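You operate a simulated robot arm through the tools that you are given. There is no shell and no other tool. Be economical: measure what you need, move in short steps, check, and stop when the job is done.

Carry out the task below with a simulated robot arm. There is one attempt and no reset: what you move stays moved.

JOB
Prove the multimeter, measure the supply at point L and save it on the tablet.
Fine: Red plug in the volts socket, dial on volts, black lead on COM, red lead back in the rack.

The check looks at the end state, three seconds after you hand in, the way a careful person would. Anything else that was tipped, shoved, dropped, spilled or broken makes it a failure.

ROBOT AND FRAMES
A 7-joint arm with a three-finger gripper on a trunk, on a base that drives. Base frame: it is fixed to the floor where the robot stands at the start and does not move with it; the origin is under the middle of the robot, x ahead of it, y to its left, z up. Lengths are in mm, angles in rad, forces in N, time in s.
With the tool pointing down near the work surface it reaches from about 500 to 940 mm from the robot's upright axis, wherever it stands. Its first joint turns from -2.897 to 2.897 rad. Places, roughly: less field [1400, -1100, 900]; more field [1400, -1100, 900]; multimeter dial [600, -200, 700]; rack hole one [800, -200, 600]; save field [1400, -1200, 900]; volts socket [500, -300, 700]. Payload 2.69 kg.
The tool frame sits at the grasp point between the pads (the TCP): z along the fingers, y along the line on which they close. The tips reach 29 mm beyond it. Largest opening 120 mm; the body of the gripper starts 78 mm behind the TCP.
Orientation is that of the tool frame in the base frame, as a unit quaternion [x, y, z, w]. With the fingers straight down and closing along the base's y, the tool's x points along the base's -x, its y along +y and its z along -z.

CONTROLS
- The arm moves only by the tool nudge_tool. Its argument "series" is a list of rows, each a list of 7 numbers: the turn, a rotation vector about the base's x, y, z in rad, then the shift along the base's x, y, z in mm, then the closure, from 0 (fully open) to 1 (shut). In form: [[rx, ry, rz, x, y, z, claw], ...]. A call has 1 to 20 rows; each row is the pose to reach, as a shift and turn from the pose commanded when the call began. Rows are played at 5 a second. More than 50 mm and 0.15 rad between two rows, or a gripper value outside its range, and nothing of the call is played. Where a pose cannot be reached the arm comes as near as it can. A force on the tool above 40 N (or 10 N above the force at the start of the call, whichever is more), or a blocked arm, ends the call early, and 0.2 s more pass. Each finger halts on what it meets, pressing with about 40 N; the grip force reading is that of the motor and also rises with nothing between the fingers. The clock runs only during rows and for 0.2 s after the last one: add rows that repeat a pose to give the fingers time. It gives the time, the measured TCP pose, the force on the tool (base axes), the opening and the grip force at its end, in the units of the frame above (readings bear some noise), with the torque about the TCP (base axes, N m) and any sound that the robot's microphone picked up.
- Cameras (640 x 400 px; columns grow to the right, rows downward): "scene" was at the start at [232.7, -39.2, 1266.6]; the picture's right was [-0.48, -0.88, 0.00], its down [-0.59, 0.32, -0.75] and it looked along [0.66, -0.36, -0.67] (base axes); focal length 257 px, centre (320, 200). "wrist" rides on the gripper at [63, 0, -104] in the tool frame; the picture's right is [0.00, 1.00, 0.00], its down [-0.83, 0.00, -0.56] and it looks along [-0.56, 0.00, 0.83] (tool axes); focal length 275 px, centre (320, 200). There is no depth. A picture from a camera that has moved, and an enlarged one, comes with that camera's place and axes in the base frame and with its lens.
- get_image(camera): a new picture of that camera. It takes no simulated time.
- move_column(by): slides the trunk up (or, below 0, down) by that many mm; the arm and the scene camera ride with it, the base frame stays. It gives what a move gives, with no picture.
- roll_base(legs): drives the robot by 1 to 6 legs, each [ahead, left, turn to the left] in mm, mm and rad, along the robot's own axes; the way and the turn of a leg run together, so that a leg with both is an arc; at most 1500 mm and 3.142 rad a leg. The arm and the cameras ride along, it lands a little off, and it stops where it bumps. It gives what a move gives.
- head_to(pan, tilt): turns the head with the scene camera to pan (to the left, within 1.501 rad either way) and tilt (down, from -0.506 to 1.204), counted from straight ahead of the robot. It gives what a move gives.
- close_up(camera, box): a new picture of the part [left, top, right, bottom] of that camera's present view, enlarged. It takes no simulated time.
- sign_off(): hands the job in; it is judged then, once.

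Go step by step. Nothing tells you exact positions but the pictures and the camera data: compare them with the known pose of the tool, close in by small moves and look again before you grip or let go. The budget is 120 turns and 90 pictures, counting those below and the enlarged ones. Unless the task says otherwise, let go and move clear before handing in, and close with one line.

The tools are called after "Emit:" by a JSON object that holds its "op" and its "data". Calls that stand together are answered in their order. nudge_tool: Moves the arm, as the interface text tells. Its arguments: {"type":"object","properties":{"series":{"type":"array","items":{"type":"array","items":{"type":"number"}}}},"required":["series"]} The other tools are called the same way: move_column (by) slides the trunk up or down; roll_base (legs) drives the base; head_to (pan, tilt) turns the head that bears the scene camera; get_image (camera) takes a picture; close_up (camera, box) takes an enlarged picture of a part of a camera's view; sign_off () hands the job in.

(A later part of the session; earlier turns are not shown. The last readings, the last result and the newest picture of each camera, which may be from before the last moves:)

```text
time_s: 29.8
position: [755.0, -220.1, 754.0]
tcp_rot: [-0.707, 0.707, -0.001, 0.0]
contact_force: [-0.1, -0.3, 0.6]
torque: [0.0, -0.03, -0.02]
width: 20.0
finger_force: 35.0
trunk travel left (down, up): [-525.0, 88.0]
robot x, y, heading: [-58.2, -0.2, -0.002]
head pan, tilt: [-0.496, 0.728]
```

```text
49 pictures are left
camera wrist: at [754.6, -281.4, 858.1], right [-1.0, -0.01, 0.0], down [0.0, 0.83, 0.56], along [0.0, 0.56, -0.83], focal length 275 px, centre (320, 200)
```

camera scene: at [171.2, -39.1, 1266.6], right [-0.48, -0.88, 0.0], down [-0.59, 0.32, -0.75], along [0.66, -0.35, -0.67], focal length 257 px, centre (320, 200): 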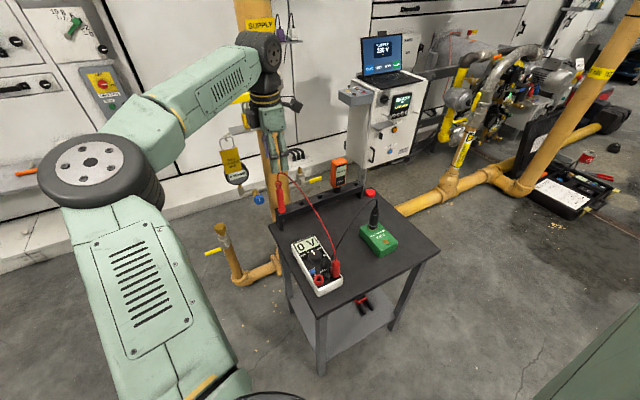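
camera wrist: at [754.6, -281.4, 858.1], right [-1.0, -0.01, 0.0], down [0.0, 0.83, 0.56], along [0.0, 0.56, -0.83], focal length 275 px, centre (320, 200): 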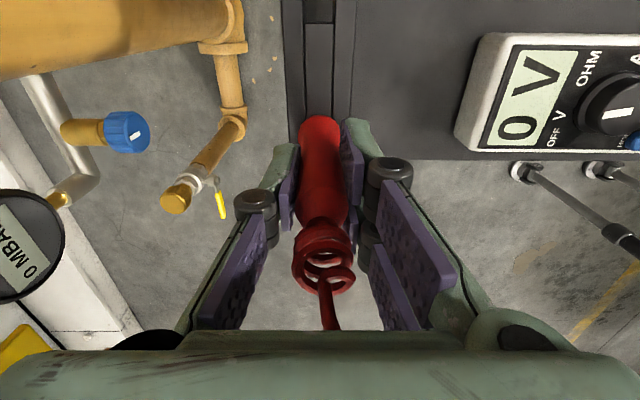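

Gripped at 20 mm. I'll lift straight up and look at the probe's tip length.

Emit:
{"op": "nudge_tool", "data": {"series": [[0, 0, 0, 0, 0, 30, 0.9], [0, 0, 0, 0, 0, 60, 0.9], [0, 0, 0, 0, 0, 90, 0.9], [0, 0, 0, 0, 0, 120, 0.9], [0, 0, 0, 0, 0, 120, 0.9]]}}

Emit:
{"op": "close_up", "data": {"camera": "scene", "box": [240, 110, 420, 290]}}

```text
time_s: 31.0
position: [753.4, -215.9, 872.2]
tcp_rot: [0.707, -0.707, 0.0, 0.0]
contact_force: [0.7, 0.1, -0.4]
torque: [-0.01, 0.0, -0.02]
width: 19.3
finger_force: 39.9
trunk travel left (down, up): [-525.0, 88.0]
robot x, y, heading: [-59.0, 0.2, -0.001]
head pan, tilt: [-0.496, 0.728]
```

```text
2.22 times, centred on (330, 200) of scene
camera zoom: at [171.2, -39.1, 1266.6], right [-0.48, -0.88, 0.0], down [-0.59, 0.32, -0.75], along [0.66, -0.35, -0.67], focal length 571 px, centre (298, 200)
```

zoom: 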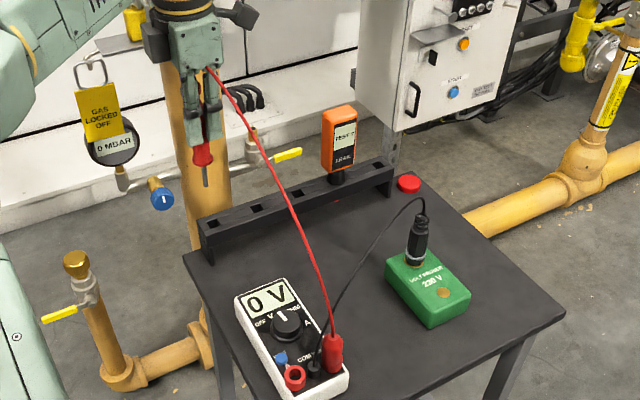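

The pin tip is about 112 mm below the TCP. I'll carry the probe above the prover's gold pad near (500,-433) and look.

Emit:
{"op": "nudge_tool", "data": {"series": [[0, 0, 0, -40, -10, 30, 0.9], [0, 0, 0, -85, -25, 50, 0.9], [0, 0, 0, -125, -50, 50, 0.9], [0, 0, 0, -165, -80, 50, 0.9], [0, 0, 0, -200, -110, 50, 0.9], [0, 0, 0, -230, -145, 50, 0.9], [0, 0, 0, -252, -185, 50, 0.9], [0, 0, 0, -252, -215, 40, 0.9], [0, 0, 0, -252, -215, 40, 0.9]]}}

Emit:
{"op": "get_image", "data": {"camera": "wrist"}}

Emit:
{"op": "close_up", "data": {"camera": "scene", "box": [290, 170, 450, 290]}}

```text
refused: row 1 steps farther than a row can; nothing moved
```

```text
47 pictures are left
camera wrist: at [753.6, -277.9, 976.4], right [-1.0, -0.01, 0.0], down [0.0, 0.83, 0.56], along [0.0, 0.56, -0.83], focal length 275 px, centre (320, 200)
```

wrist: 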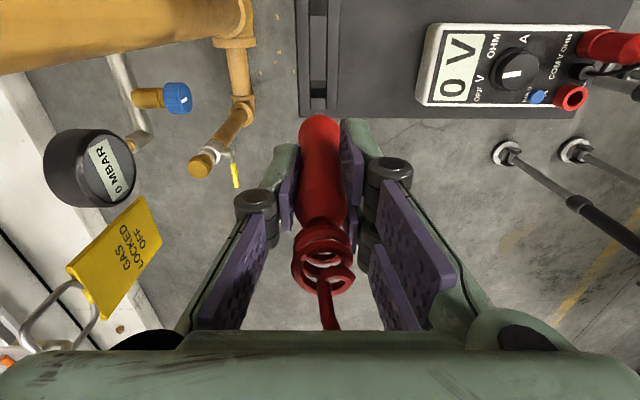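

```text
3.33 times, centred on (370, 230) of scene
camera zoom: at [171.2, -39.1, 1266.6], right [-0.48, -0.88, 0.0], down [-0.59, 0.32, -0.75], along [0.66, -0.35, -0.67], focal length 856 px, centre (153, 100)
```

zoom: 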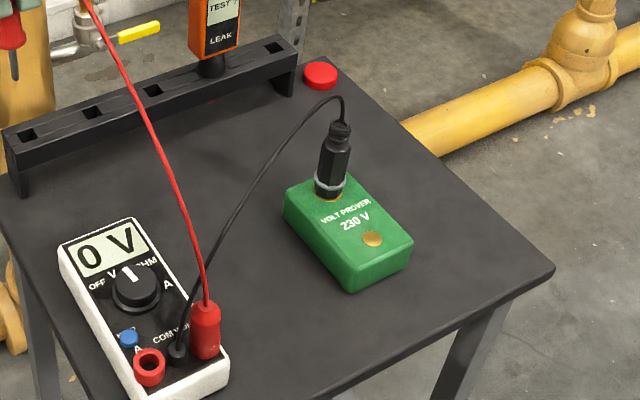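

A row was too long, so nothing moved. I'm repeating with shorter rows.

Emit:
{"op": "nudge_tool", "data": {"series": [[0, 0, 0, -25, -5, 30, 0.9], [0, 0, 0, -60, -15, 50, 0.9], [0, 0, 0, -100, -35, 50, 0.9], [0, 0, 0, -138, -60, 50, 0.9], [0, 0, 0, -174, -90, 50, 0.9], [0, 0, 0, -205, -122, 50, 0.9], [0, 0, 0, -235, -155, 50, 0.9], [0, 0, 0, -252, -190, 50, 0.9], [0, 0, 0, -252, -215, 40, 0.9], [0, 0, 0, -252, -215, 40, 0.9]]}}

Emit:
{"op": "get_image", "data": {"camera": "wrist"}}

Emit:
{"op": "close_up", "data": {"camera": "scene", "box": [290, 170, 450, 290]}}

```text
time_s: 33.2
position: [502.0, -432.3, 913.3]
tcp_rot: [0.707, -0.707, 0.0, 0.0]
contact_force: [0.0, 0.1, -0.7]
torque: [-0.02, -0.01, 0.01]
width: 19.7
finger_force: 40.0
trunk travel left (down, up): [-525.0, 88.0]
robot x, y, heading: [-63.9, 0.2, -0.005]
head pan, tilt: [-0.496, 0.728]
```

```text
45 pictures are left
camera wrist: at [503.3, -493.8, 1017.1], right [-1.0, -0.01, 0.0], down [0.0, 0.83, 0.56], along [0.0, 0.56, -0.83], focal length 275 px, centre (320, 200)
```

wrist: 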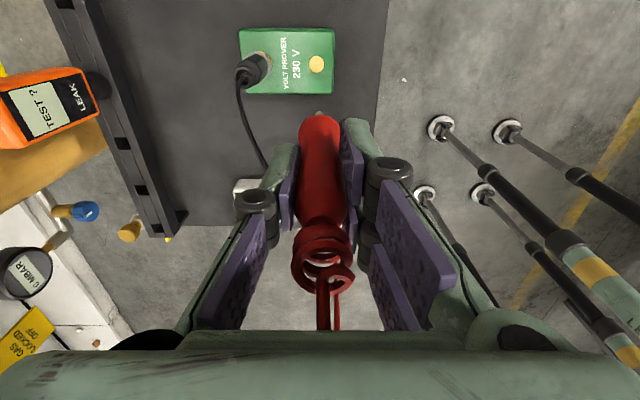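

```text
3.33 times, centred on (370, 230) of scene
camera zoom: at [171.2, -39.1, 1266.6], right [-0.48, -0.88, 0.0], down [-0.59, 0.32, -0.75], along [0.66, -0.35, -0.67], focal length 856 px, centre (153, 100)
```

zoom: 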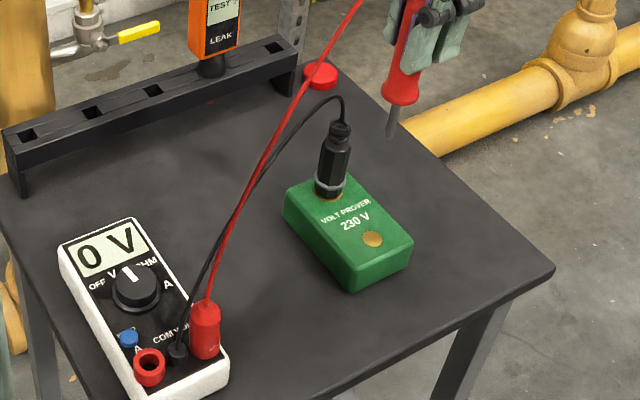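

The pad is at about (506,-445,667) and the tip is on the tool axis. I'll shift, lower to just above the pad, and check.

Emit:
{"op": "nudge_tool", "data": {"series": [[0, 0, 0, 3.5, -13, 0, 0.9], [0, 0, 0, 3.5, -13, -40, 0.9], [0, 0, 0, 3.5, -13, -80, 0.9], [0, 0, 0, 3.5, -13, -115, 0.9], [0, 0, 0, 3.5, -13, -122, 0.9], [0, 0, 0, 3.5, -13, -122, 0.9]]}}

Emit:
{"op": "close_up", "data": {"camera": "wrist", "box": [220, 40, 380, 160]}}

Emit:
{"op": "close_up", "data": {"camera": "scene", "box": [350, 200, 410, 260]}}

```text
time_s: 34.6
position: [506.6, -443.3, 792.8]
tcp_rot: [0.707, -0.707, 0.0, 0.0]
contact_force: [0.6, -0.4, 0.4]
torque: [0.02, -0.01, 0.0]
width: 19.7
finger_force: 40.4
trunk travel left (down, up): [-525.0, 88.0]
robot x, y, heading: [-56.8, 1.8, 0.002]
head pan, tilt: [-0.496, 0.728]
```

```text
3.33 times, centred on (300, 100) of wrist
camera zoom: at [507.1, -505.8, 896.7], right [-1.0, -0.01, 0.0], down [0.0, 0.83, 0.56], along [0.0, 0.56, -0.83], focal length 918 px, centre (387, 533)
```

zoom: 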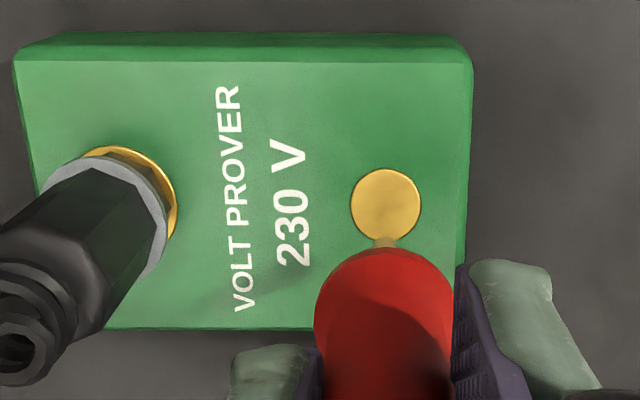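

```text
6.67 times, centred on (380, 230) of scene
camera zoom: at [171.2, -39.1, 1266.6], right [-0.48, -0.88, 0.0], down [-0.59, 0.32, -0.75], along [0.66, -0.35, -0.67], focal length 1712 px, centre (-80, 0)
```

zoom: 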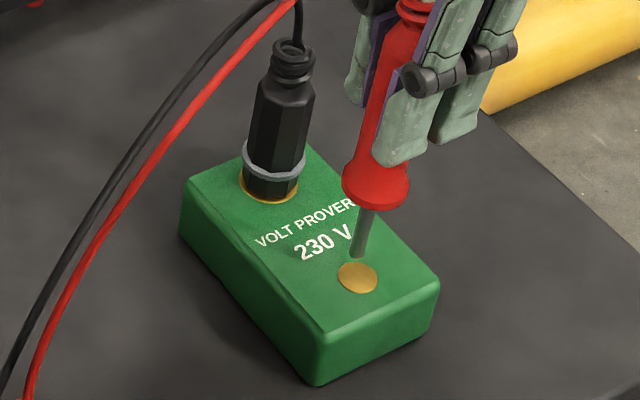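

The tip is about 13 mm above the pad and slightly to +y. I'll shift 3 mm and touch gently.

Emit:
{"op": "nudge_tool", "data": {"series": [[0, 0, 0, 0, -3, 0, 0.9], [0, 0, 0, 0, -3, -6, 0.9], [0, 0, 0, 0, -3, -10, 0.9], [0, 0, 0, 0, -3, -13, 0.9], [0, 0, 0, 0, -3, -13, 0.9]]}}

Emit:
{"op": "close_up", "data": {"camera": "scene", "box": [290, 200, 410, 290]}}

```text
time_s: 35.8
position: [506.3, -446.2, 780.0]
tcp_rot: [0.707, -0.707, 0.0, 0.0]
contact_force: [0.1, 0.2, -1.1]
torque: [0.01, 0.03, 0.0]
width: 19.5
finger_force: 39.7
trunk travel left (down, up): [-525.0, 88.0]
robot x, y, heading: [-60.4, 1.3, 0.001]
head pan, tilt: [-0.496, 0.728]
```

```text
4.44 times, centred on (350, 245) of scene
camera zoom: at [171.2, -39.1, 1266.6], right [-0.48, -0.88, 0.0], down [-0.59, 0.32, -0.75], along [0.66, -0.35, -0.67], focal length 1142 px, centre (187, 0)
```

zoom: 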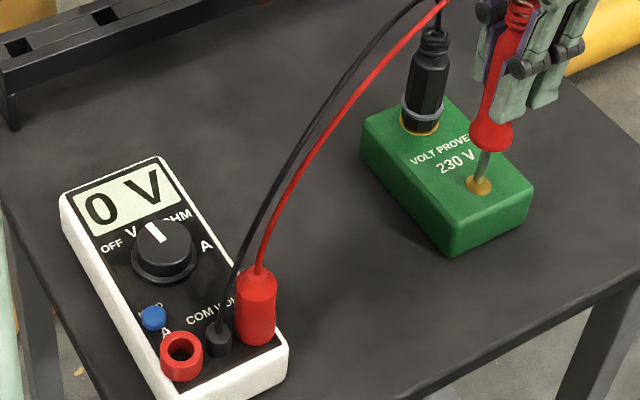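

Nearly touching, with no force yet and the display still at 0 V. I'll go down a few mm more.

Emit:
{"op": "nudge_tool", "data": {"series": [[0, 0, 0, 0, 0, -2, 0.9], [0, 0, 0, 0, 0, -4, 0.9], [0, 0, 0, 0, 0, -5, 0.9], [0, 0, 0, 0, 0, -5, 0.9], [0, 0, 0, 0, 0, -5, 0.9], [0, 0, 0, 0, 0, -5, 0.9], [0, 0, 0, 0, 0, -5, 0.9]]}}

Emit:
{"op": "close_up", "data": {"camera": "scene", "box": [290, 200, 410, 290]}}

```text
time_s: 37.4
position: [507.5, -447.6, 775.1]
tcp_rot: [-0.707, 0.708, 0.0, 0.0]
contact_force: [0.6, -0.8, -0.9]
torque: [-0.01, -0.03, 0.03]
width: 19.6
finger_force: 39.8
trunk travel left (down, up): [-525.0, 88.0]
robot x, y, heading: [-65.0, -0.4, 0.0]
head pan, tilt: [-0.496, 0.728]
```

```text
4.44 times, centred on (350, 245) of scene
camera zoom: at [171.2, -39.1, 1266.6], right [-0.48, -0.88, 0.0], down [-0.59, 0.32, -0.75], along [0.66, -0.35, -0.67], focal length 1142 px, centre (187, 0)
```

zoom: 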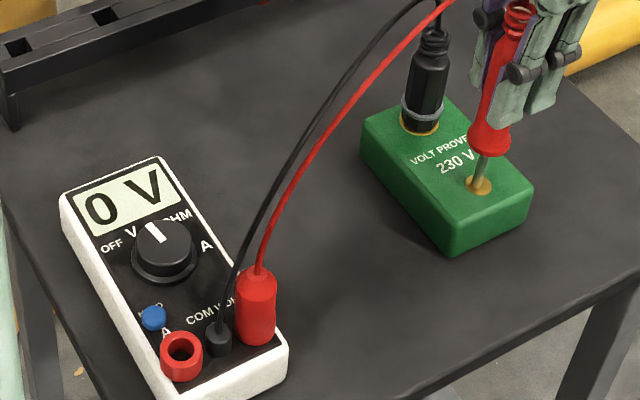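

No contact yet, so I continue slowly.

Emit:
{"op": "nudge_tool", "data": {"series": [[0, 0, 0, 0, 0, -1, 0.9], [0, 0, 0, 0, 0, -2, 0.9], [0, 0, 0, 0, 0, -3, 0.9], [0, 0, 0, 0, 0, -4, 0.9], [0, 0, 0, 0, 0, -4, 0.9], [0, 0, 0, 0, 0, -4, 0.9]]}}

Emit:
{"op": "close_up", "data": {"camera": "scene", "box": [290, 200, 410, 290]}}

```text
time_s: 38.8
position: [505.9, -446.3, 773.8]
tcp_rot: [0.707, -0.707, 0.002, 0.0]
contact_force: [0.8, 1.2, 21.8]
torque: [0.2, -0.19, 0.02]
width: 19.7
finger_force: 39.7
trunk travel left (down, up): [-525.0, 88.0]
robot x, y, heading: [-65.4, 0.7, -0.004]
head pan, tilt: [-0.496, 0.728]
```

```text
4.44 times, centred on (350, 245) of scene
camera zoom: at [169.9, -38.0, 1267.2], right [-0.48, -0.88, 0.0], down [-0.58, 0.32, -0.75], along [0.66, -0.36, -0.66], focal length 1142 px, centre (187, 0)
```

zoom: 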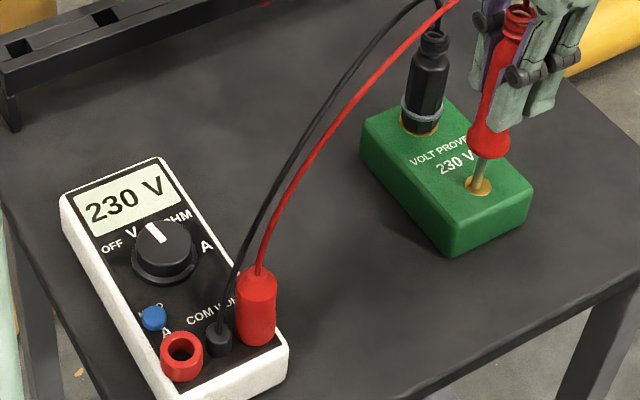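

The meter reads 230 V on the prover, so it is proven. Now I'm lifting the red probe and taking it back to rack hole one.

Emit:
{"op": "nudge_tool", "data": {"series": [[0, 0, 0, 0, 0, 40, 0.9], [0, 0, 0, 0, 0, 80, 0.9], [0, 0, 0, 0, 10, 120, 0.9], [0, 0, 0, 0, 25, 154, 0.9], [0, 0, 0, 15, 60, 154, 0.9], [0, 0, 0, 40, 95, 154, 0.9], [0, 0, 0, 70, 130, 154, 0.9], [0, 0, 0, 105, 160, 154, 0.9], [0, 0, 0, 145, 185, 154, 0.9], [0, 0, 0, 185, 210, 154, 0.9], [0, 0, 0, 220, 231, 140, 0.9], [0, 0, 0, 248.5, 231, 120, 0.9], [0, 0, 0, 248.5, 231, 104, 0.9], [0, 0, 0, 248.5, 231, 84, 0.9], [0, 0, 0, 248.5, 231, 70, 0.9], [0, 0, 0, 248.5, 231, 70, 0.9]]}}

Emit:
{"op": "close_up", "data": {"camera": "scene", "box": [250, 150, 330, 230]}}

Emit:
{"op": "get_image", "data": {"camera": "wrist"}}

```text
time_s: 42.2
position: [755.8, -217.2, 839.9]
tcp_rot: [0.707, -0.707, 0.0, 0.0]
contact_force: [-0.6, -1.0, -0.1]
torque: [0.0, -0.02, 0.02]
width: 19.6
finger_force: 40.0
trunk travel left (down, up): [-525.0, 88.0]
robot x, y, heading: [-59.1, 1.8, -0.003]
head pan, tilt: [-0.496, 0.728]
```

```text
5.00 times, centred on (290, 190) of scene
camera zoom: at [171.2, -39.1, 1266.6], right [-0.48, -0.88, 0.0], down [-0.59, 0.32, -0.75], along [0.66, -0.35, -0.67], focal length 1284 px, centre (470, 250)
```

zoom: 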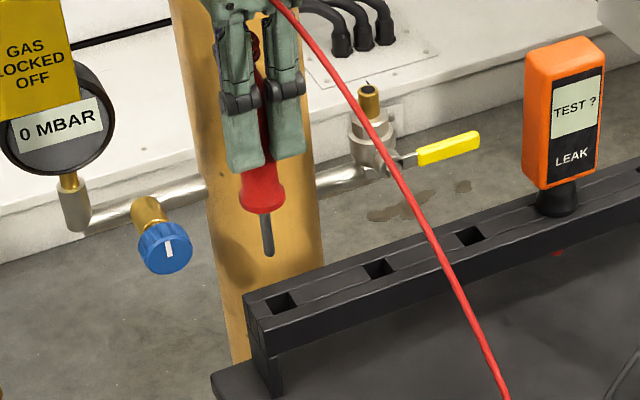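

```text
37 pictures are left
camera wrist: at [756.4, -278.8, 944.2], right [-1.0, -0.01, 0.0], down [0.0, 0.83, 0.56], along [0.0, 0.56, -0.83], focal length 275 px, centre (320, 200)
```

wrist: 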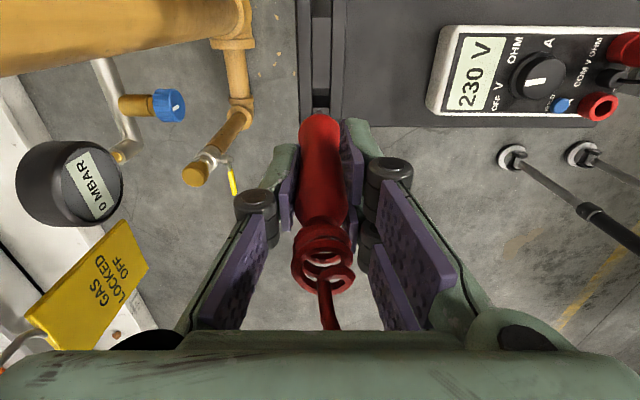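

The probe has pivoted slightly in the grip, with the tip about 4 mm toward +y. I'll tilt the tool by -0.036 rad about x to straighten it and lower a bit.

Emit:
{"op": "nudge_tool", "data": {"series": [[-0.036, 0, 0, 0, 0, 0, 0.9], [-0.036, 0, 0, 0, 0, -15, 0.9], [-0.036, 0, 0, 0, 0, -22, 0.9], [-0.036, 0, 0, 0, 0, -22, 0.9]]}}

Emit:
{"op": "close_up", "data": {"camera": "scene", "box": [260, 170, 320, 230]}}

```text
time_s: 43.2
position: [755.6, -216.6, 817.8]
tcp_rot: [0.707, -0.707, 0.013, 0.013]
contact_force: [0.1, 0.7, -0.4]
torque: [-0.04, -0.01, -0.01]
width: 19.6
finger_force: 39.5
trunk travel left (down, up): [-525.0, 88.0]
robot x, y, heading: [-62.2, -1.0, 0.001]
head pan, tilt: [-0.496, 0.728]
```

```text
6.67 times, centred on (290, 200) of scene
camera zoom: at [171.2, -39.1, 1266.6], right [-0.48, -0.88, 0.0], down [-0.59, 0.32, -0.75], along [0.66, -0.35, -0.67], focal length 1712 px, centre (520, 200)
```

zoom: 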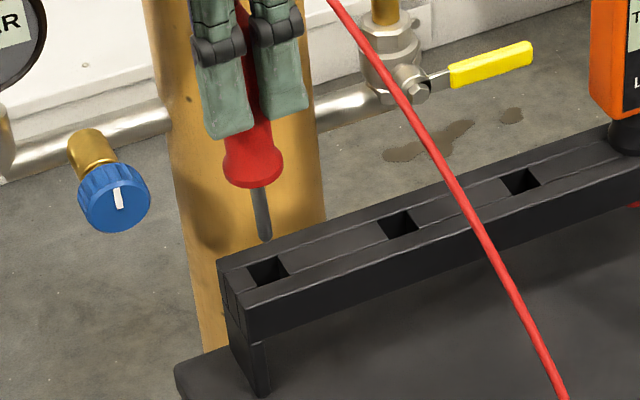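

The tip is lined up with the hole. I'm inserting.

Emit:
{"op": "nudge_tool", "data": {"series": [[0, 0, 0, 0, 0, -15, 0.9], [0, 0, 0, 0, 0, -30, 0.9], [0, 0, 0, 0, 0, -45, 0.9], [0, 0, 0, 0, 0, -56, 0.9], [0, 0, 0, 0, 0, -62, 0.9], [0, 0, 0, 0, 0, -64, 0.9], [0, 0, 0, 0, 0, -64, 0.9]]}}

Emit:
{"op": "close_up", "data": {"camera": "scene", "box": [260, 170, 320, 230]}}

```text
time_s: 44.8
position: [755.0, -214.5, 753.4]
tcp_rot: [-0.707, 0.707, -0.013, -0.013]
contact_force: [0.3, 0.2, -0.1]
torque: [0.02, 0.0, 0.0]
width: 19.4
finger_force: 39.6
trunk travel left (down, up): [-525.0, 88.0]
robot x, y, heading: [-66.7, 0.8, 0.001]
head pan, tilt: [-0.496, 0.728]
```

```text
6.67 times, centred on (290, 200) of scene
camera zoom: at [171.2, -39.1, 1266.6], right [-0.48, -0.88, 0.0], down [-0.59, 0.32, -0.75], along [0.66, -0.35, -0.67], focal length 1712 px, centre (520, 200)
```

zoom: 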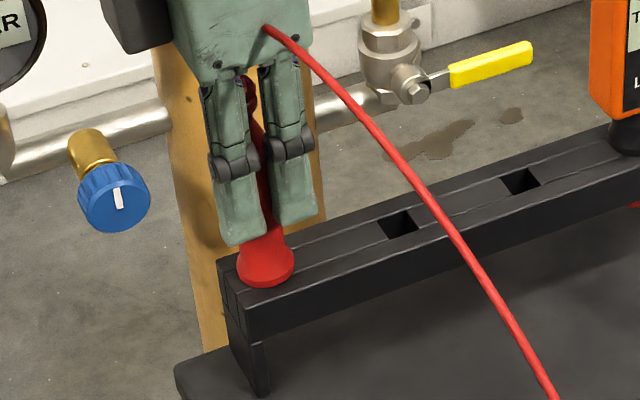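

The probe is in. I'll release, rise clear, straighten and go above the black probe on the prover (about 571,-443).

Emit:
{"op": "nudge_tool", "data": {"series": [[0, 0, 0, 0, 0, -1.5, 0.9], [0, 0, 0, 0, 0, -1.5, 0.75], [0, 0, 0, 0, 0, -1, 0.6], [0, 0, 0, 0, 0, -1, 0.55], [0, 0, 0, 0, 0, -1, 0.55], [0, 0, 0, 0, 0, 40, 0.55], [0, 0, 0, 0, 0, 85, 0.55], [0.036, 0, 0, 0, 0, 130, 0.55], [0.036, 0, 0, -30, -35, 130, 0.55], [0.036, 0, 0, -60, -70, 130, 0.55], [0.036, 0, 0, -90, -107, 130, 0.55], [0.036, 0, 0, -120, -144, 130, 0.55], [0.036, 0, 0, -150, -180, 130, 0.55], [0.036, 0, 0, -170, -210, 120, 0.55], [0.036, 0, 0, -184, -228, 90, 0.55], [0.036, 0, 0, -184, -228, 60, 0.55], [0.036, 0, 0, -184, -228, 60, 0.55]]}}

Emit:
{"op": "get_image", "data": {"camera": "wrist"}}

Emit:
{"op": "close_up", "data": {"camera": "scene", "box": [260, 150, 420, 290]}}

```text
time_s: 48.4
position: [568.6, -445.8, 816.2]
tcp_rot: [0.708, -0.707, 0.001, 0.001]
contact_force: [-1.1, 0.5, 0.0]
torque: [0.0, 0.02, 0.0]
width: 54.0
finger_force: 0.1
trunk travel left (down, up): [-525.0, 88.0]
robot x, y, heading: [-57.3, 0.5, 0.002]
head pan, tilt: [-0.496, 0.728]
```

```text
34 pictures are left
camera wrist: at [569.5, -508.3, 920.8], right [-1.0, -0.01, 0.0], down [0.0, 0.83, 0.56], along [0.0, 0.56, -0.83], focal length 275 px, centre (320, 200)
```

wrist: 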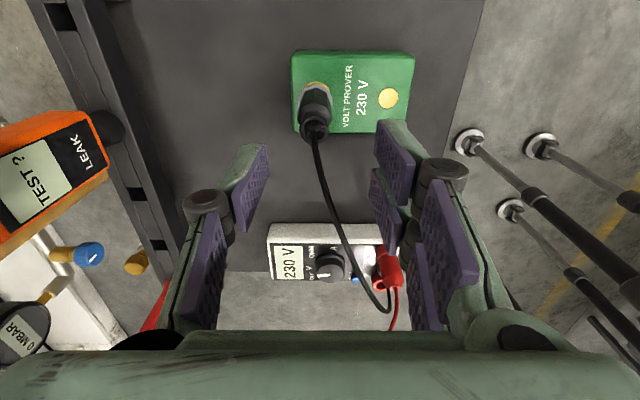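

```text
2.86 times, centred on (340, 220) of scene
camera zoom: at [171.2, -39.1, 1266.6], right [-0.48, -0.88, 0.0], down [-0.59, 0.32, -0.75], along [0.66, -0.35, -0.67], focal length 734 px, centre (263, 143)
```

zoom: 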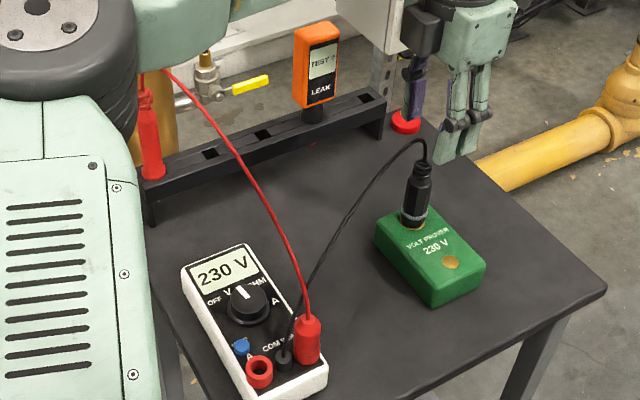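

The black probe is about 3 mm off in x and y. I'll correct, descend to grip it, and check.

Emit:
{"op": "nudge_tool", "data": {"series": [[0, 0, 0, 3, -3, -30, 0.55], [0, 0, 0, 3, -3, -60, 0.55], [0, 0, 0, 3, -3, -92, 0.55], [0, 0, 0, 3, -3, -92, 0.7], [0, 0, 0, 3, -3, -92, 0.9], [0, 0, 0, 3, -3, -92, 0.95], [0, 0, 0, 3, -3, -92, 0.95], [0, 0, 0, 3, -3, -92, 0.95]]}}

Emit:
{"op": "get_image", "data": {"camera": "wrist"}}

```text
time_s: 50.2
position: [574.4, -447.0, 721.1]
tcp_rot: [0.708, -0.706, 0.0, 0.0]
contact_force: [-0.8, -0.2, 1.0]
torque: [0.03, 0.01, 0.01]
width: 24.1
finger_force: 39.7
trunk travel left (down, up): [-525.0, 88.0]
robot x, y, heading: [-63.7, -1.9, -0.008]
head pan, tilt: [-0.496, 0.728]
```

```text
32 pictures are left
camera wrist: at [574.2, -509.6, 825.4], right [-1.0, -0.01, 0.0], down [0.0, 0.83, 0.56], along [0.0, 0.56, -0.83], focal length 275 px, centre (320, 200)
```

wrist: 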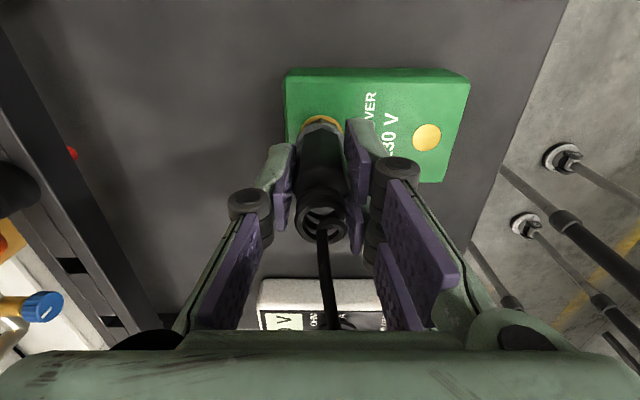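

The black probe is gripped (24 mm). I'll lift it and tuck the arm, then look to the right where I want to drive.

Emit:
{"op": "nudge_tool", "data": {"series": [[0, 0, 0, 0, 0, 20, 0.95], [0, 0, 0, 0, 0, 50, 0.95], [0, 0, 0, 0, 0, 90, 0.95], [0, 0, 0, 0, 0, 130, 0.95], [0, 0, 0, 0, 0, 170, 0.95], [0, 0, 0, 0, 0, 200, 0.95], [0, 0, 0, 0, 0, 200, 0.95]]}}

Emit:
{"op": "get_image", "data": {"camera": "scene"}}

Emit:
{"op": "head_to", "data": {"pan": -1.35, "tilt": 0.75}}

Emit:
{"op": "get_image", "data": {"camera": "scene"}}

```text
time_s: 51.8
position: [575.0, -443.7, 921.2]
tcp_rot: [-0.707, 0.707, 0.0, 0.0]
contact_force: [-1.0, -0.8, -1.7]
torque: [0.01, 0.0, 0.0]
width: 24.1
finger_force: 40.2
trunk travel left (down, up): [-525.0, 88.0]
robot x, y, heading: [-60.6, 0.2, -0.004]
head pan, tilt: [-0.496, 0.728]
```

```text
31 pictures are left
camera scene: at [171.3, -39.2, 1266.6], right [-0.48, -0.88, 0.0], down [-0.59, 0.32, -0.75], along [0.66, -0.35, -0.67], focal length 257 px, centre (320, 200)
```

scene: 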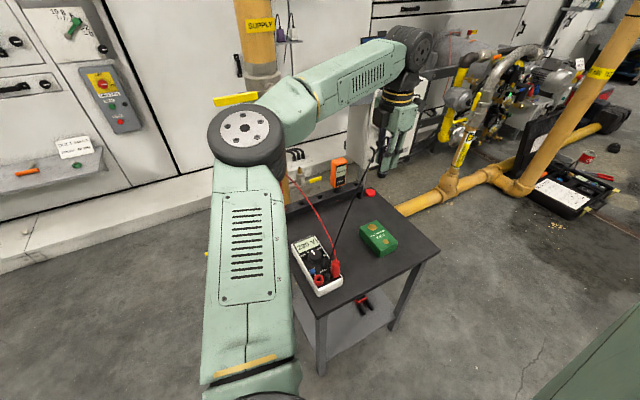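

```text
time_s: 53.0
position: [575.2, -445.0, 920.7]
tcp_rot: [-0.707, 0.707, 0.0, 0.0]
contact_force: [-0.2, 0.1, -1.2]
torque: [0.01, 0.0, 0.02]
width: 24.6
finger_force: 39.9
trunk travel left (down, up): [-525.0, 88.0]
robot x, y, heading: [-60.9, 1.7, 0.001]
head pan, tilt: [-1.349, 0.75]
```

```text
30 pictures are left
camera scene: at [115.9, -80.2, 1264.8], right [-0.98, -0.22, 0.0], down [-0.15, 0.67, -0.73], along [0.16, -0.71, -0.68], focal length 257 px, centre (320, 200)
```

scene: 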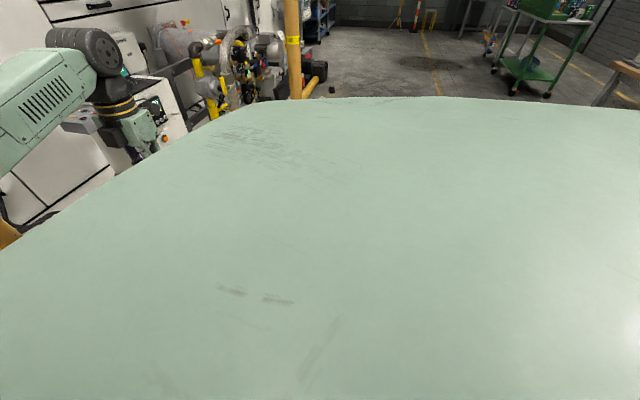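

The floor to the right is free; the green area is the robot's own body. I'll tuck the arm toward straight ahead, well above the table, then drive right.

Emit:
{"op": "nudge_tool", "data": {"series": [[0, 0, 0, -10, 45, 10, 0.95], [0, 0, 0, -20, 90, 20, 0.95], [0, 0, 0, -30, 135, 30, 0.95], [0, 0, 0, -40, 180, 30, 0.95], [0, 0, 0, -50, 225, 30, 0.95], [0, 0, 0, -60, 270, 30, 0.95], [0, 0, 0, -70, 315, 30, 0.95], [0, 0, 0, -70, 345, 30, 0.95], [0, 0, 0, -70, 345, 30, 0.95]]}}

Emit:
{"op": "roll_base", "data": {"legs": [[0, -1020, 0]]}}

Emit:
{"op": "head_to", "data": {"pan": 0.0, "tilt": 0.6}}

Emit:
{"op": "get_image", "data": {"camera": "scene"}}

```text
time_s: 55.0
position: [505.7, -102.5, 952.5]
tcp_rot: [-0.707, 0.707, 0.001, 0.0]
contact_force: [-0.1, 0.5, -1.8]
torque: [0.0, -0.02, 0.01]
width: 24.0
finger_force: 40.0
trunk travel left (down, up): [-525.0, 88.0]
robot x, y, heading: [-62.8, 0.2, -0.002]
head pan, tilt: [-1.349, 0.75]
```

```text
time_s: 63.1
position: [487.4, -1122.8, 953.0]
tcp_rot: [-0.697, 0.717, 0.0, 0.0]
contact_force: [0.2, 0.0, -1.9]
torque: [0.01, -0.03, 0.03]
width: 24.4
finger_force: 40.1
trunk travel left (down, up): [-525.0, 88.0]
robot x, y, heading: [-76.4, -1002.0, -0.031]
head pan, tilt: [-1.349, 0.75]
```

```text
time_s: 64.6
position: [488.4, -1122.6, 952.3]
tcp_rot: [-0.697, 0.717, 0.0, 0.0]
contact_force: [0.4, -0.3, -1.6]
torque: [0.02, 0.01, 0.0]
width: 24.3
finger_force: 40.2
trunk travel left (down, up): [-525.0, 88.0]
robot x, y, heading: [-77.1, -1006.0, -0.028]
head pan, tilt: [0.0, 0.6]
```

```text
29 pictures are left
camera scene: at [171.5, -1010.1, 1277.6], right [-0.03, -1.0, 0.0], down [-0.56, 0.02, -0.82], along [0.82, -0.02, -0.57], focal length 257 px, centre (320, 200)
```

scene: 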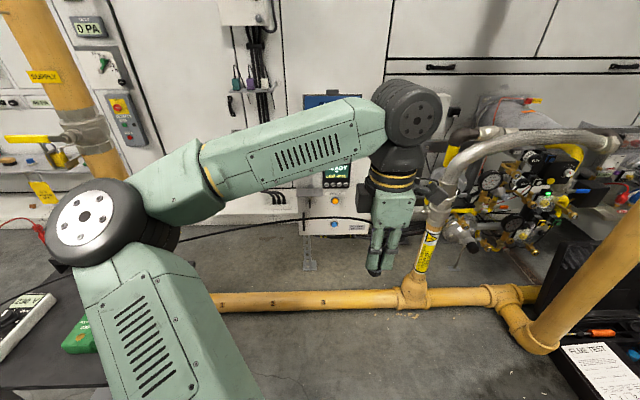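

The robot drifted slightly in heading (-0.03). The floor pipe is at x≈1000, so I'll drive ahead about 570 mm, correcting heading, and then look at the box.

Emit:
{"op": "roll_base", "data": {"legs": [[570, 0, 0.03]]}}

Emit:
{"op": "head_to", "data": {"pan": 0.1, "tilt": 0.55}}

Emit:
{"op": "get_image", "data": {"camera": "scene"}}

```text
time_s: 67.8
position: [1067.5, -1098.3, 953.0]
tcp_rot: [0.713, -0.701, 0.001, 0.001]
contact_force: [0.4, -0.9, -1.5]
torque: [0.01, 0.01, -0.01]
width: 23.9
finger_force: 39.4
trunk travel left (down, up): [-525.0, 88.0]
robot x, y, heading: [494.4, -1007.7, 0.017]
head pan, tilt: [0.0, 0.6]
```

```text
time_s: 68.5
position: [1066.7, -1097.1, 952.2]
tcp_rot: [0.714, -0.7, 0.0, 0.0]
contact_force: [-0.3, 0.7, -1.4]
torque: [-0.01, -0.04, 0.01]
width: 24.2
finger_force: 39.7
trunk travel left (down, up): [-525.0, 88.0]
robot x, y, heading: [500.7, -1005.3, 0.018]
head pan, tilt: [0.099, 0.55]
```

```text
28 pictures are left
camera scene: at [745.6, -992.2, 1282.1], right [0.12, -0.99, 0.0], down [-0.52, -0.06, -0.85], along [0.85, 0.1, -0.52], focal length 257 px, centre (320, 200)
```

scene: 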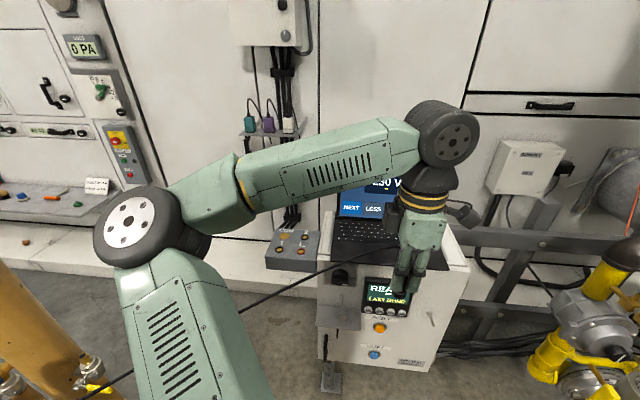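

The test box is visible to the left of the tablet. I'm zooming in.

Emit:
{"op": "close_up", "data": {"camera": "scene", "box": [255, 215, 345, 285]}}

```text
5.71 times, centred on (300, 250) of scene
camera zoom: at [745.6, -992.2, 1282.1], right [0.12, -0.99, 0.0], down [-0.52, -0.06, -0.85], along [0.85, 0.1, -0.52], focal length 1468 px, centre (434, -86)
```

zoom: 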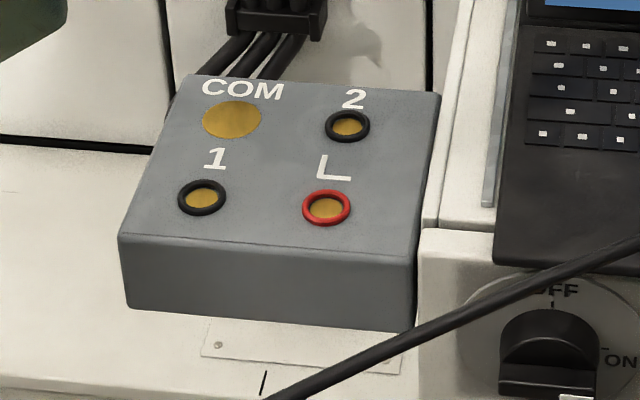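

COM triangulates to (1316,-821,800) and L to about (1256,-881,800). I'll take the black probe left and then forward above COM.

Emit:
{"op": "nudge_tool", "data": {"series": [[0, 0, -0.02, 0, 48, 0, 0.95], [0, 0, -0.02, 0, 96, 0, 0.95], [0, 0, -0.02, 0, 144, 0, 0.95], [0, 0, -0.02, 0, 192, 0, 0.95], [0, 0, -0.02, 0, 240, 0, 0.95], [0, 0, -0.02, 0, 276, 0, 0.95], [0, 0, -0.02, 48, 276, 0, 0.95], [0, 0, -0.02, 96, 276, 0, 0.95], [0, 0, -0.02, 144, 276, 0, 0.95], [0, 0, -0.02, 192, 276, 0, 0.95], [0, 0, -0.02, 240, 276, -5, 0.95], [0, 0, -0.02, 249, 276, -48, 0.95], [0, 0, -0.02, 249, 276, -48, 0.95]]}}

Emit:
{"op": "get_image", "data": {"camera": "wrist"}}

Emit:
{"op": "close_up", "data": {"camera": "scene", "box": [235, 185, 345, 285]}}

```text
time_s: 71.3
position: [1318.1, -824.2, 906.1]
tcp_rot: [-0.707, 0.707, 0.0, 0.0]
contact_force: [0.0, -0.1, -1.3]
torque: [-0.01, 0.02, -0.02]
width: 24.1
finger_force: 40.2
trunk travel left (down, up): [-525.0, 88.0]
robot x, y, heading: [499.2, -1006.7, 0.017]
head pan, tilt: [0.099, 0.55]
```

```text
26 pictures are left
camera wrist: at [1317.2, -887.3, 1010.8], right [-1.0, 0.0, 0.0], down [0.0, 0.83, 0.56], along [0.0, 0.56, -0.83], focal length 275 px, centre (320, 200)
```

wrist: 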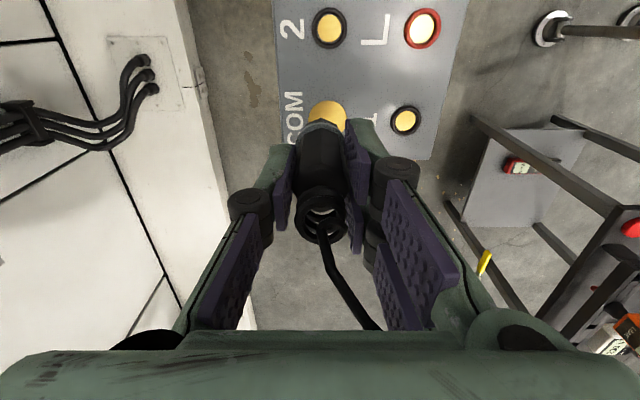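

```text
4.00 times, centred on (290, 235) of scene
camera zoom: at [745.6, -992.1, 1282.2], right [0.12, -0.99, 0.0], down [-0.52, -0.06, -0.85], along [0.85, 0.1, -0.52], focal length 1027 px, centre (440, 60)
```

zoom: 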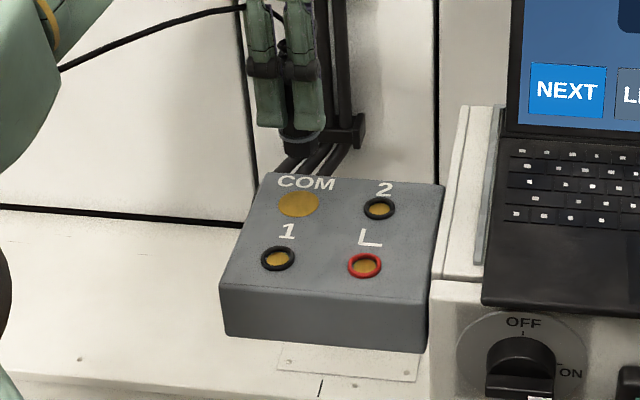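

I need about -5 mm in x and +4 mm in y. I'll correct and lower until contact.

Emit:
{"op": "nudge_tool", "data": {"series": [[0, 0, 0, -5, 4, 0, 0.95], [0, 0, 0, -5, 4, -20, 0.95], [0, 0, 0, -5, 4, -38, 0.95], [0, 0, 0, -5, 4, -38, 0.95]]}}

Emit:
{"op": "get_image", "data": {"camera": "wrist"}}

Emit:
{"op": "close_up", "data": {"camera": "scene", "box": [235, 185, 345, 285]}}

```text
time_s: 72.3
position: [1309.4, -820.3, 866.9]
tcp_rot: [-0.707, 0.707, -0.001, 0.0]
contact_force: [0.2, 0.5, -2.3]
torque: [0.0, 0.01, 0.02]
width: 24.1
finger_force: 39.8
trunk travel left (down, up): [-525.0, 88.0]
robot x, y, heading: [497.3, -1005.4, 0.024]
head pan, tilt: [0.099, 0.55]
```

```text
24 pictures are left
camera wrist: at [1309.9, -881.8, 970.7], right [-1.0, 0.0, 0.0], down [0.0, 0.83, 0.56], along [0.0, 0.56, -0.83], focal length 275 px, centre (320, 200)
```

wrist: 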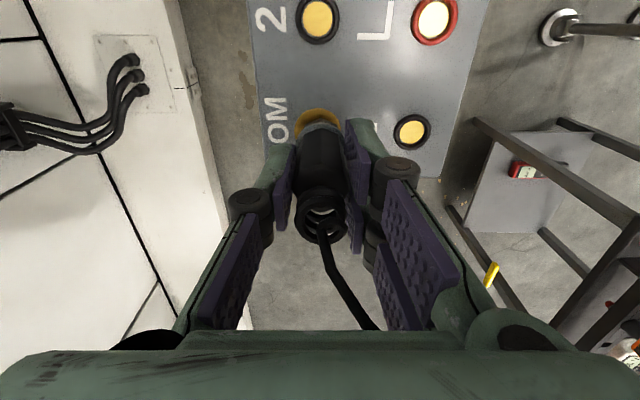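

```text
4.00 times, centred on (290, 235) of scene
camera zoom: at [745.5, -992.2, 1282.2], right [0.12, -0.99, 0.0], down [-0.52, -0.06, -0.85], along [0.85, 0.1, -0.52], focal length 1027 px, centre (440, 60)
```

zoom: 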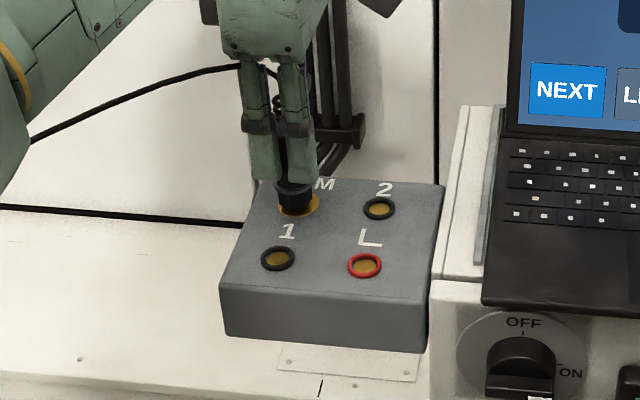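

Alignment is good with about 11 mm to go. I'm lowering to contact.

Emit:
{"op": "nudge_tool", "data": {"series": [[0, 0, 0, 2, 0, -5, 0.95], [0, 0, 0, 2, 0, -8, 0.95], [0, 0, 0, 2, 0, -11, 0.95], [0, 0, 0, 2, 0, -11, 0.95]]}}

Emit:
{"op": "close_up", "data": {"camera": "scene", "box": [265, 205, 325, 265]}}

```text
time_s: 73.3
position: [1311.7, -819.1, 860.1]
tcp_rot: [-0.707, 0.708, -0.003, 0.004]
contact_force: [8.6, 0.1, 30.1]
torque: [0.02, -0.28, 0.04]
width: 24.1
finger_force: 40.2
trunk travel left (down, up): [-525.0, 88.0]
robot x, y, heading: [496.0, -1011.1, 0.017]
head pan, tilt: [0.099, 0.55]
```

```text
6.67 times, centred on (295, 235) of scene
camera zoom: at [743.3, -992.9, 1283.2], right [0.12, -0.99, 0.0], down [-0.52, -0.06, -0.85], along [0.85, 0.1, -0.52], focal length 1712 px, centre (487, -33)
```

zoom: 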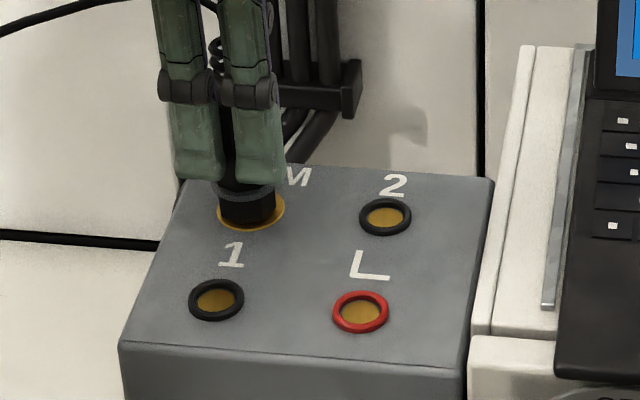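

It's in contact on COM at 30 N. I'll ease the pressure, release and rise straight up.

Emit:
{"op": "nudge_tool", "data": {"series": [[0, 0, 0, 0, 0, 4, 0.95], [0, 0, 0, 0, 0, 4, 0.85], [0, 0, 0, 0, 0, 4, 0.7], [0, 0, 0, 0, 0, 4, 0.55], [0, 0, 0, 0, 0, 4, 0.55], [0, 0, 0, 0, 0, 4, 0.55], [0, 0, 0, 0, 0, 30, 0.55], [0, 0, 0, 0, 0, 65, 0.55], [0, 0, 0, 0, 0, 105, 0.55], [0, 0, 0, 0, 0, 105, 0.55]]}}

Emit:
{"op": "close_up", "data": {"camera": "scene", "box": [235, 175, 345, 285]}}

```text
time_s: 75.5
position: [1313.0, -820.2, 963.6]
tcp_rot: [-0.706, 0.708, 0.0, -0.001]
contact_force: [0.1, 0.6, 0.1]
torque: [-0.02, 0.01, 0.0]
width: 53.8
finger_force: 0.0
trunk travel left (down, up): [-525.0, 88.0]
robot x, y, heading: [497.8, -1004.9, 0.015]
head pan, tilt: [0.099, 0.55]
```

```text
3.64 times, centred on (290, 230) of scene
camera zoom: at [745.5, -992.2, 1282.2], right [0.12, -0.99, 0.0], down [-0.52, -0.06, -0.85], along [0.85, 0.1, -0.52], focal length 934 px, centre (429, 91)
```

zoom: 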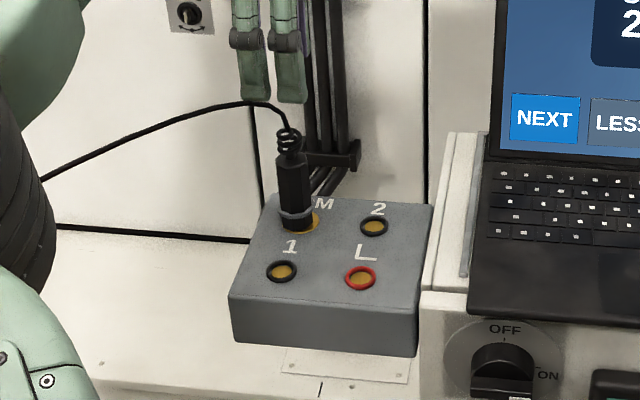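

The black lead stands on COM. Now I swing the empty gripper back to the red probe at (755,-217), routing inward to stay clear of the SUPPLY pole.

Emit:
{"op": "nudge_tool", "data": {"series": [[0, 0, 0, -37.5, 23.6, -5, 0.45], [0, 0, 0, -75, 47.2, -10, 0.45], [0, 0, 0, -112.5, 70.9, -15, 0.45], [0, 0, 0, -150, 94.5, -20, 0.45], [0, 0, 0, -187.5, 118, -25, 0.45], [0, 0, 0, -225, 141.7, -30, 0.45], [0, 0, 0, -262.5, 165.4, -35, 0.45], [0, 0, 0, -300, 189, -40, 0.45], [0, 0, 0, -337.5, 212.7, -45, 0.45], [0, 0, 0, -375, 236, -50, 0.45], [0, 0, 0, -413, 260, -55, 0.45], [0, 0, 0, -442, 292, -60, 0.45], [0, 0, 0, -471, 324, -60, 0.45], [0, 0, 0, -500, 356, -60, 0.45], [0, 0, 0, -529, 388, -60, 0.45], [0, 0, 0, -558, 420, -60, 0.45], [0, 0, 0, -558, 465, -60, 0.45], [0, 0, 0, -558, 510, -60, 0.45], [0, 0, 0, -558, 555, -60, 0.45], [0, 0, 0, -558, 603, -60, 0.45]]}}

Emit:
{"op": "get_image", "data": {"camera": "wrist"}}

```text
time_s: 79.7
position: [752.0, -301.6, 890.0]
tcp_rot: [-0.707, 0.708, 0.0, 0.0]
contact_force: [-0.2, 0.2, 0.4]
torque: [-0.02, -0.02, 0.03]
width: 65.9
finger_force: 0.1
out of reach, approached as far as the arm can: row 19, 20
trunk travel left (down, up): [-525.0, 88.0]
robot x, y, heading: [496.3, -1006.6, 0.02]
head pan, tilt: [0.099, 0.55]
```

```text
20 pictures are left
camera wrist: at [751.8, -364.0, 995.3], right [-1.0, 0.0, 0.0], down [0.0, 0.83, 0.56], along [0.0, 0.56, -0.83], focal length 275 px, centre (320, 200)
```

wrist: 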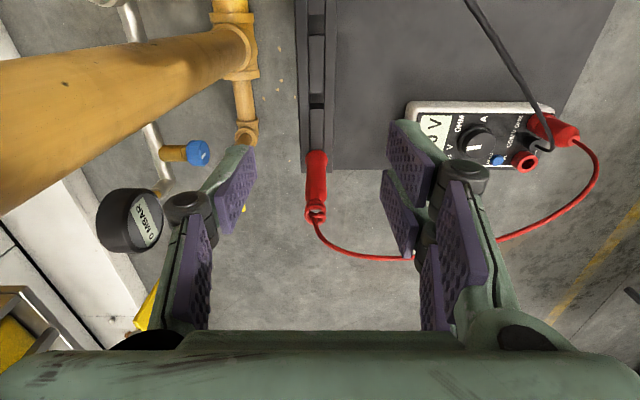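

The arm can't quite reach from this heading. I'll pull the arm back, move the base slightly right and turn left about 0.7 rad so both rack and box are in front.

Emit:
{"op": "nudge_tool", "data": {"series": [[0, 0, 0, 0, -45, 0, 0.45], [0, 0, 0, 0, -90, 0, 0.45], [0, 0, 0, 25, -130, 0, 0.45], [0, 0, 0, 55, -165, 10, 0.45], [0, 0, 0, 85, -200, 20, 0.45], [0, 0, 0, 115, -235, 20, 0.45], [0, 0, 0, 145, -265, 20, 0.45], [0, 0, 0, 145, -265, 20, 0.45]]}}

Emit:
{"op": "roll_base", "data": {"legs": [[0, -45, 0], [0, 0, 0.7]]}}

```text
time_s: 81.5
position: [897.6, -563.7, 912.3]
tcp_rot: [0.707, -0.707, -0.001, 0.0]
contact_force: [-0.5, -0.5, 0.4]
torque: [0.0, 0.01, -0.04]
width: 66.0
finger_force: 0.0
trunk travel left (down, up): [-525.0, 88.0]
robot x, y, heading: [496.6, -1006.1, 0.02]
head pan, tilt: [0.099, 0.55]
```

```text
time_s: 84.5
position: [518.4, -453.0, 911.7]
tcp_rot: [0.906, -0.422, 0.001, 0.0]
contact_force: [-0.3, 0.4, 0.5]
torque: [0.01, 0.03, -0.02]
width: 66.1
finger_force: 0.0
trunk travel left (down, up): [-525.0, 88.0]
robot x, y, heading: [497.3, -1053.4, 0.713]
head pan, tilt: [0.099, 0.55]
```

The base turned cleanly. Now over to the red probe, turning the tool back.

Emit:
{"op": "nudge_tool", "data": {"series": [[0, 0, -0.0875, 29, 29, 0, 0.45], [0, 0, -0.175, 58, 58, 0, 0.45], [0, 0, -0.2625, 87, 87, 0, 0.45], [0, 0, -0.35, 117, 117, 0, 0.45], [0, 0, -0.4375, 146, 146, 0, 0.45], [0, 0, -0.525, 175, 175, -10, 0.45], [0, 0, -0.6125, 205, 204, -20, 0.45], [0, 0, -0.7, 236, 235, -30, 0.45], [0, 0, -0.7, 236, 235, -60, 0.45], [0, 0, -0.7, 236, 235, -60, 0.45]]}}

Emit:
{"op": "get_image", "data": {"camera": "wrist"}}

```text
time_s: 86.7
position: [756.8, -220.0, 850.1]
tcp_rot: [-0.706, 0.708, 0.0, 0.0]
contact_force: [-0.7, -0.3, 0.2]
torque: [0.03, 0.02, 0.02]
width: 66.0
finger_force: 0.1
trunk travel left (down, up): [-525.0, 88.0]
robot x, y, heading: [497.5, -1050.7, 0.72]
head pan, tilt: [0.099, 0.55]
```

```text
19 pictures are left
camera wrist: at [756.7, -281.8, 954.4], right [-1.0, 0.0, 0.0], down [0.0, 0.83, 0.56], along [0.0, 0.56, -0.83], focal length 275 px, centre (320, 200)
```

wrist: 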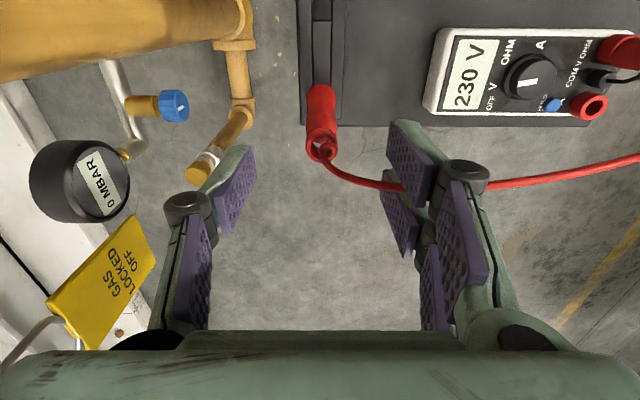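

The view matches the earlier one, so I'm descending to grip.

Emit:
{"op": "nudge_tool", "data": {"series": [[0, 0, 0, -1, 1, -35, 0.45], [0, 0, 0, -1, 1, -70, 0.45], [0, 0, 0, -1, 1, -96, 0.45], [0, 0, 0, -1, 1, -96, 0.65], [0, 0, 0, -1, 1, -96, 0.95], [0, 0, 0, -1, 1, -96, 0.95], [0, 0, 0, -1, 1, -96, 0.95], [0, 0, 0, -1, 1, -96, 0.95], [0, 0, 0, -1, 1, -66, 0.95], [0, 0, 0, -1, 1, -26, 0.95], [0, 0, 0, -1, 1, 14, 0.95], [0, 0, 0, -1, 1, 54, 0.95], [0, 0, 0, -1, 1, 54, 0.95]]}}

Emit:
{"op": "get_image", "data": {"camera": "wrist"}}

```text
time_s: 89.5
position: [753.3, -216.6, 907.1]
tcp_rot: [-0.707, 0.708, 0.0, -0.001]
contact_force: [-0.3, -0.2, -0.4]
torque: [-0.02, -0.02, -0.05]
width: 19.8
finger_force: 39.9
trunk travel left (down, up): [-525.0, 88.0]
robot x, y, heading: [498.9, -1049.9, 0.719]
head pan, tilt: [0.099, 0.55]
```

```text
18 pictures are left
camera wrist: at [753.4, -279.2, 1011.2], right [-1.0, 0.0, 0.0], down [0.0, 0.83, 0.56], along [0.0, 0.56, -0.83], focal length 275 px, centre (320, 200)
```

wrist: 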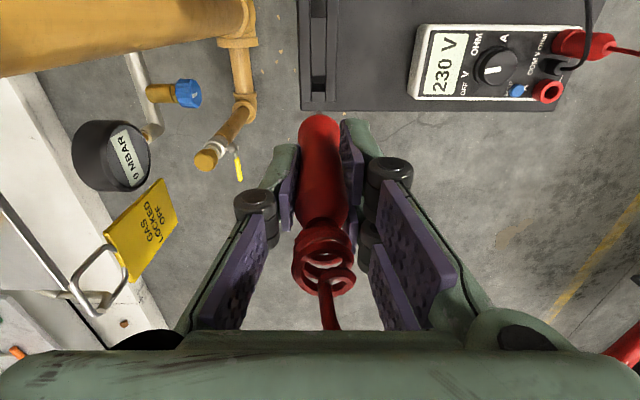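

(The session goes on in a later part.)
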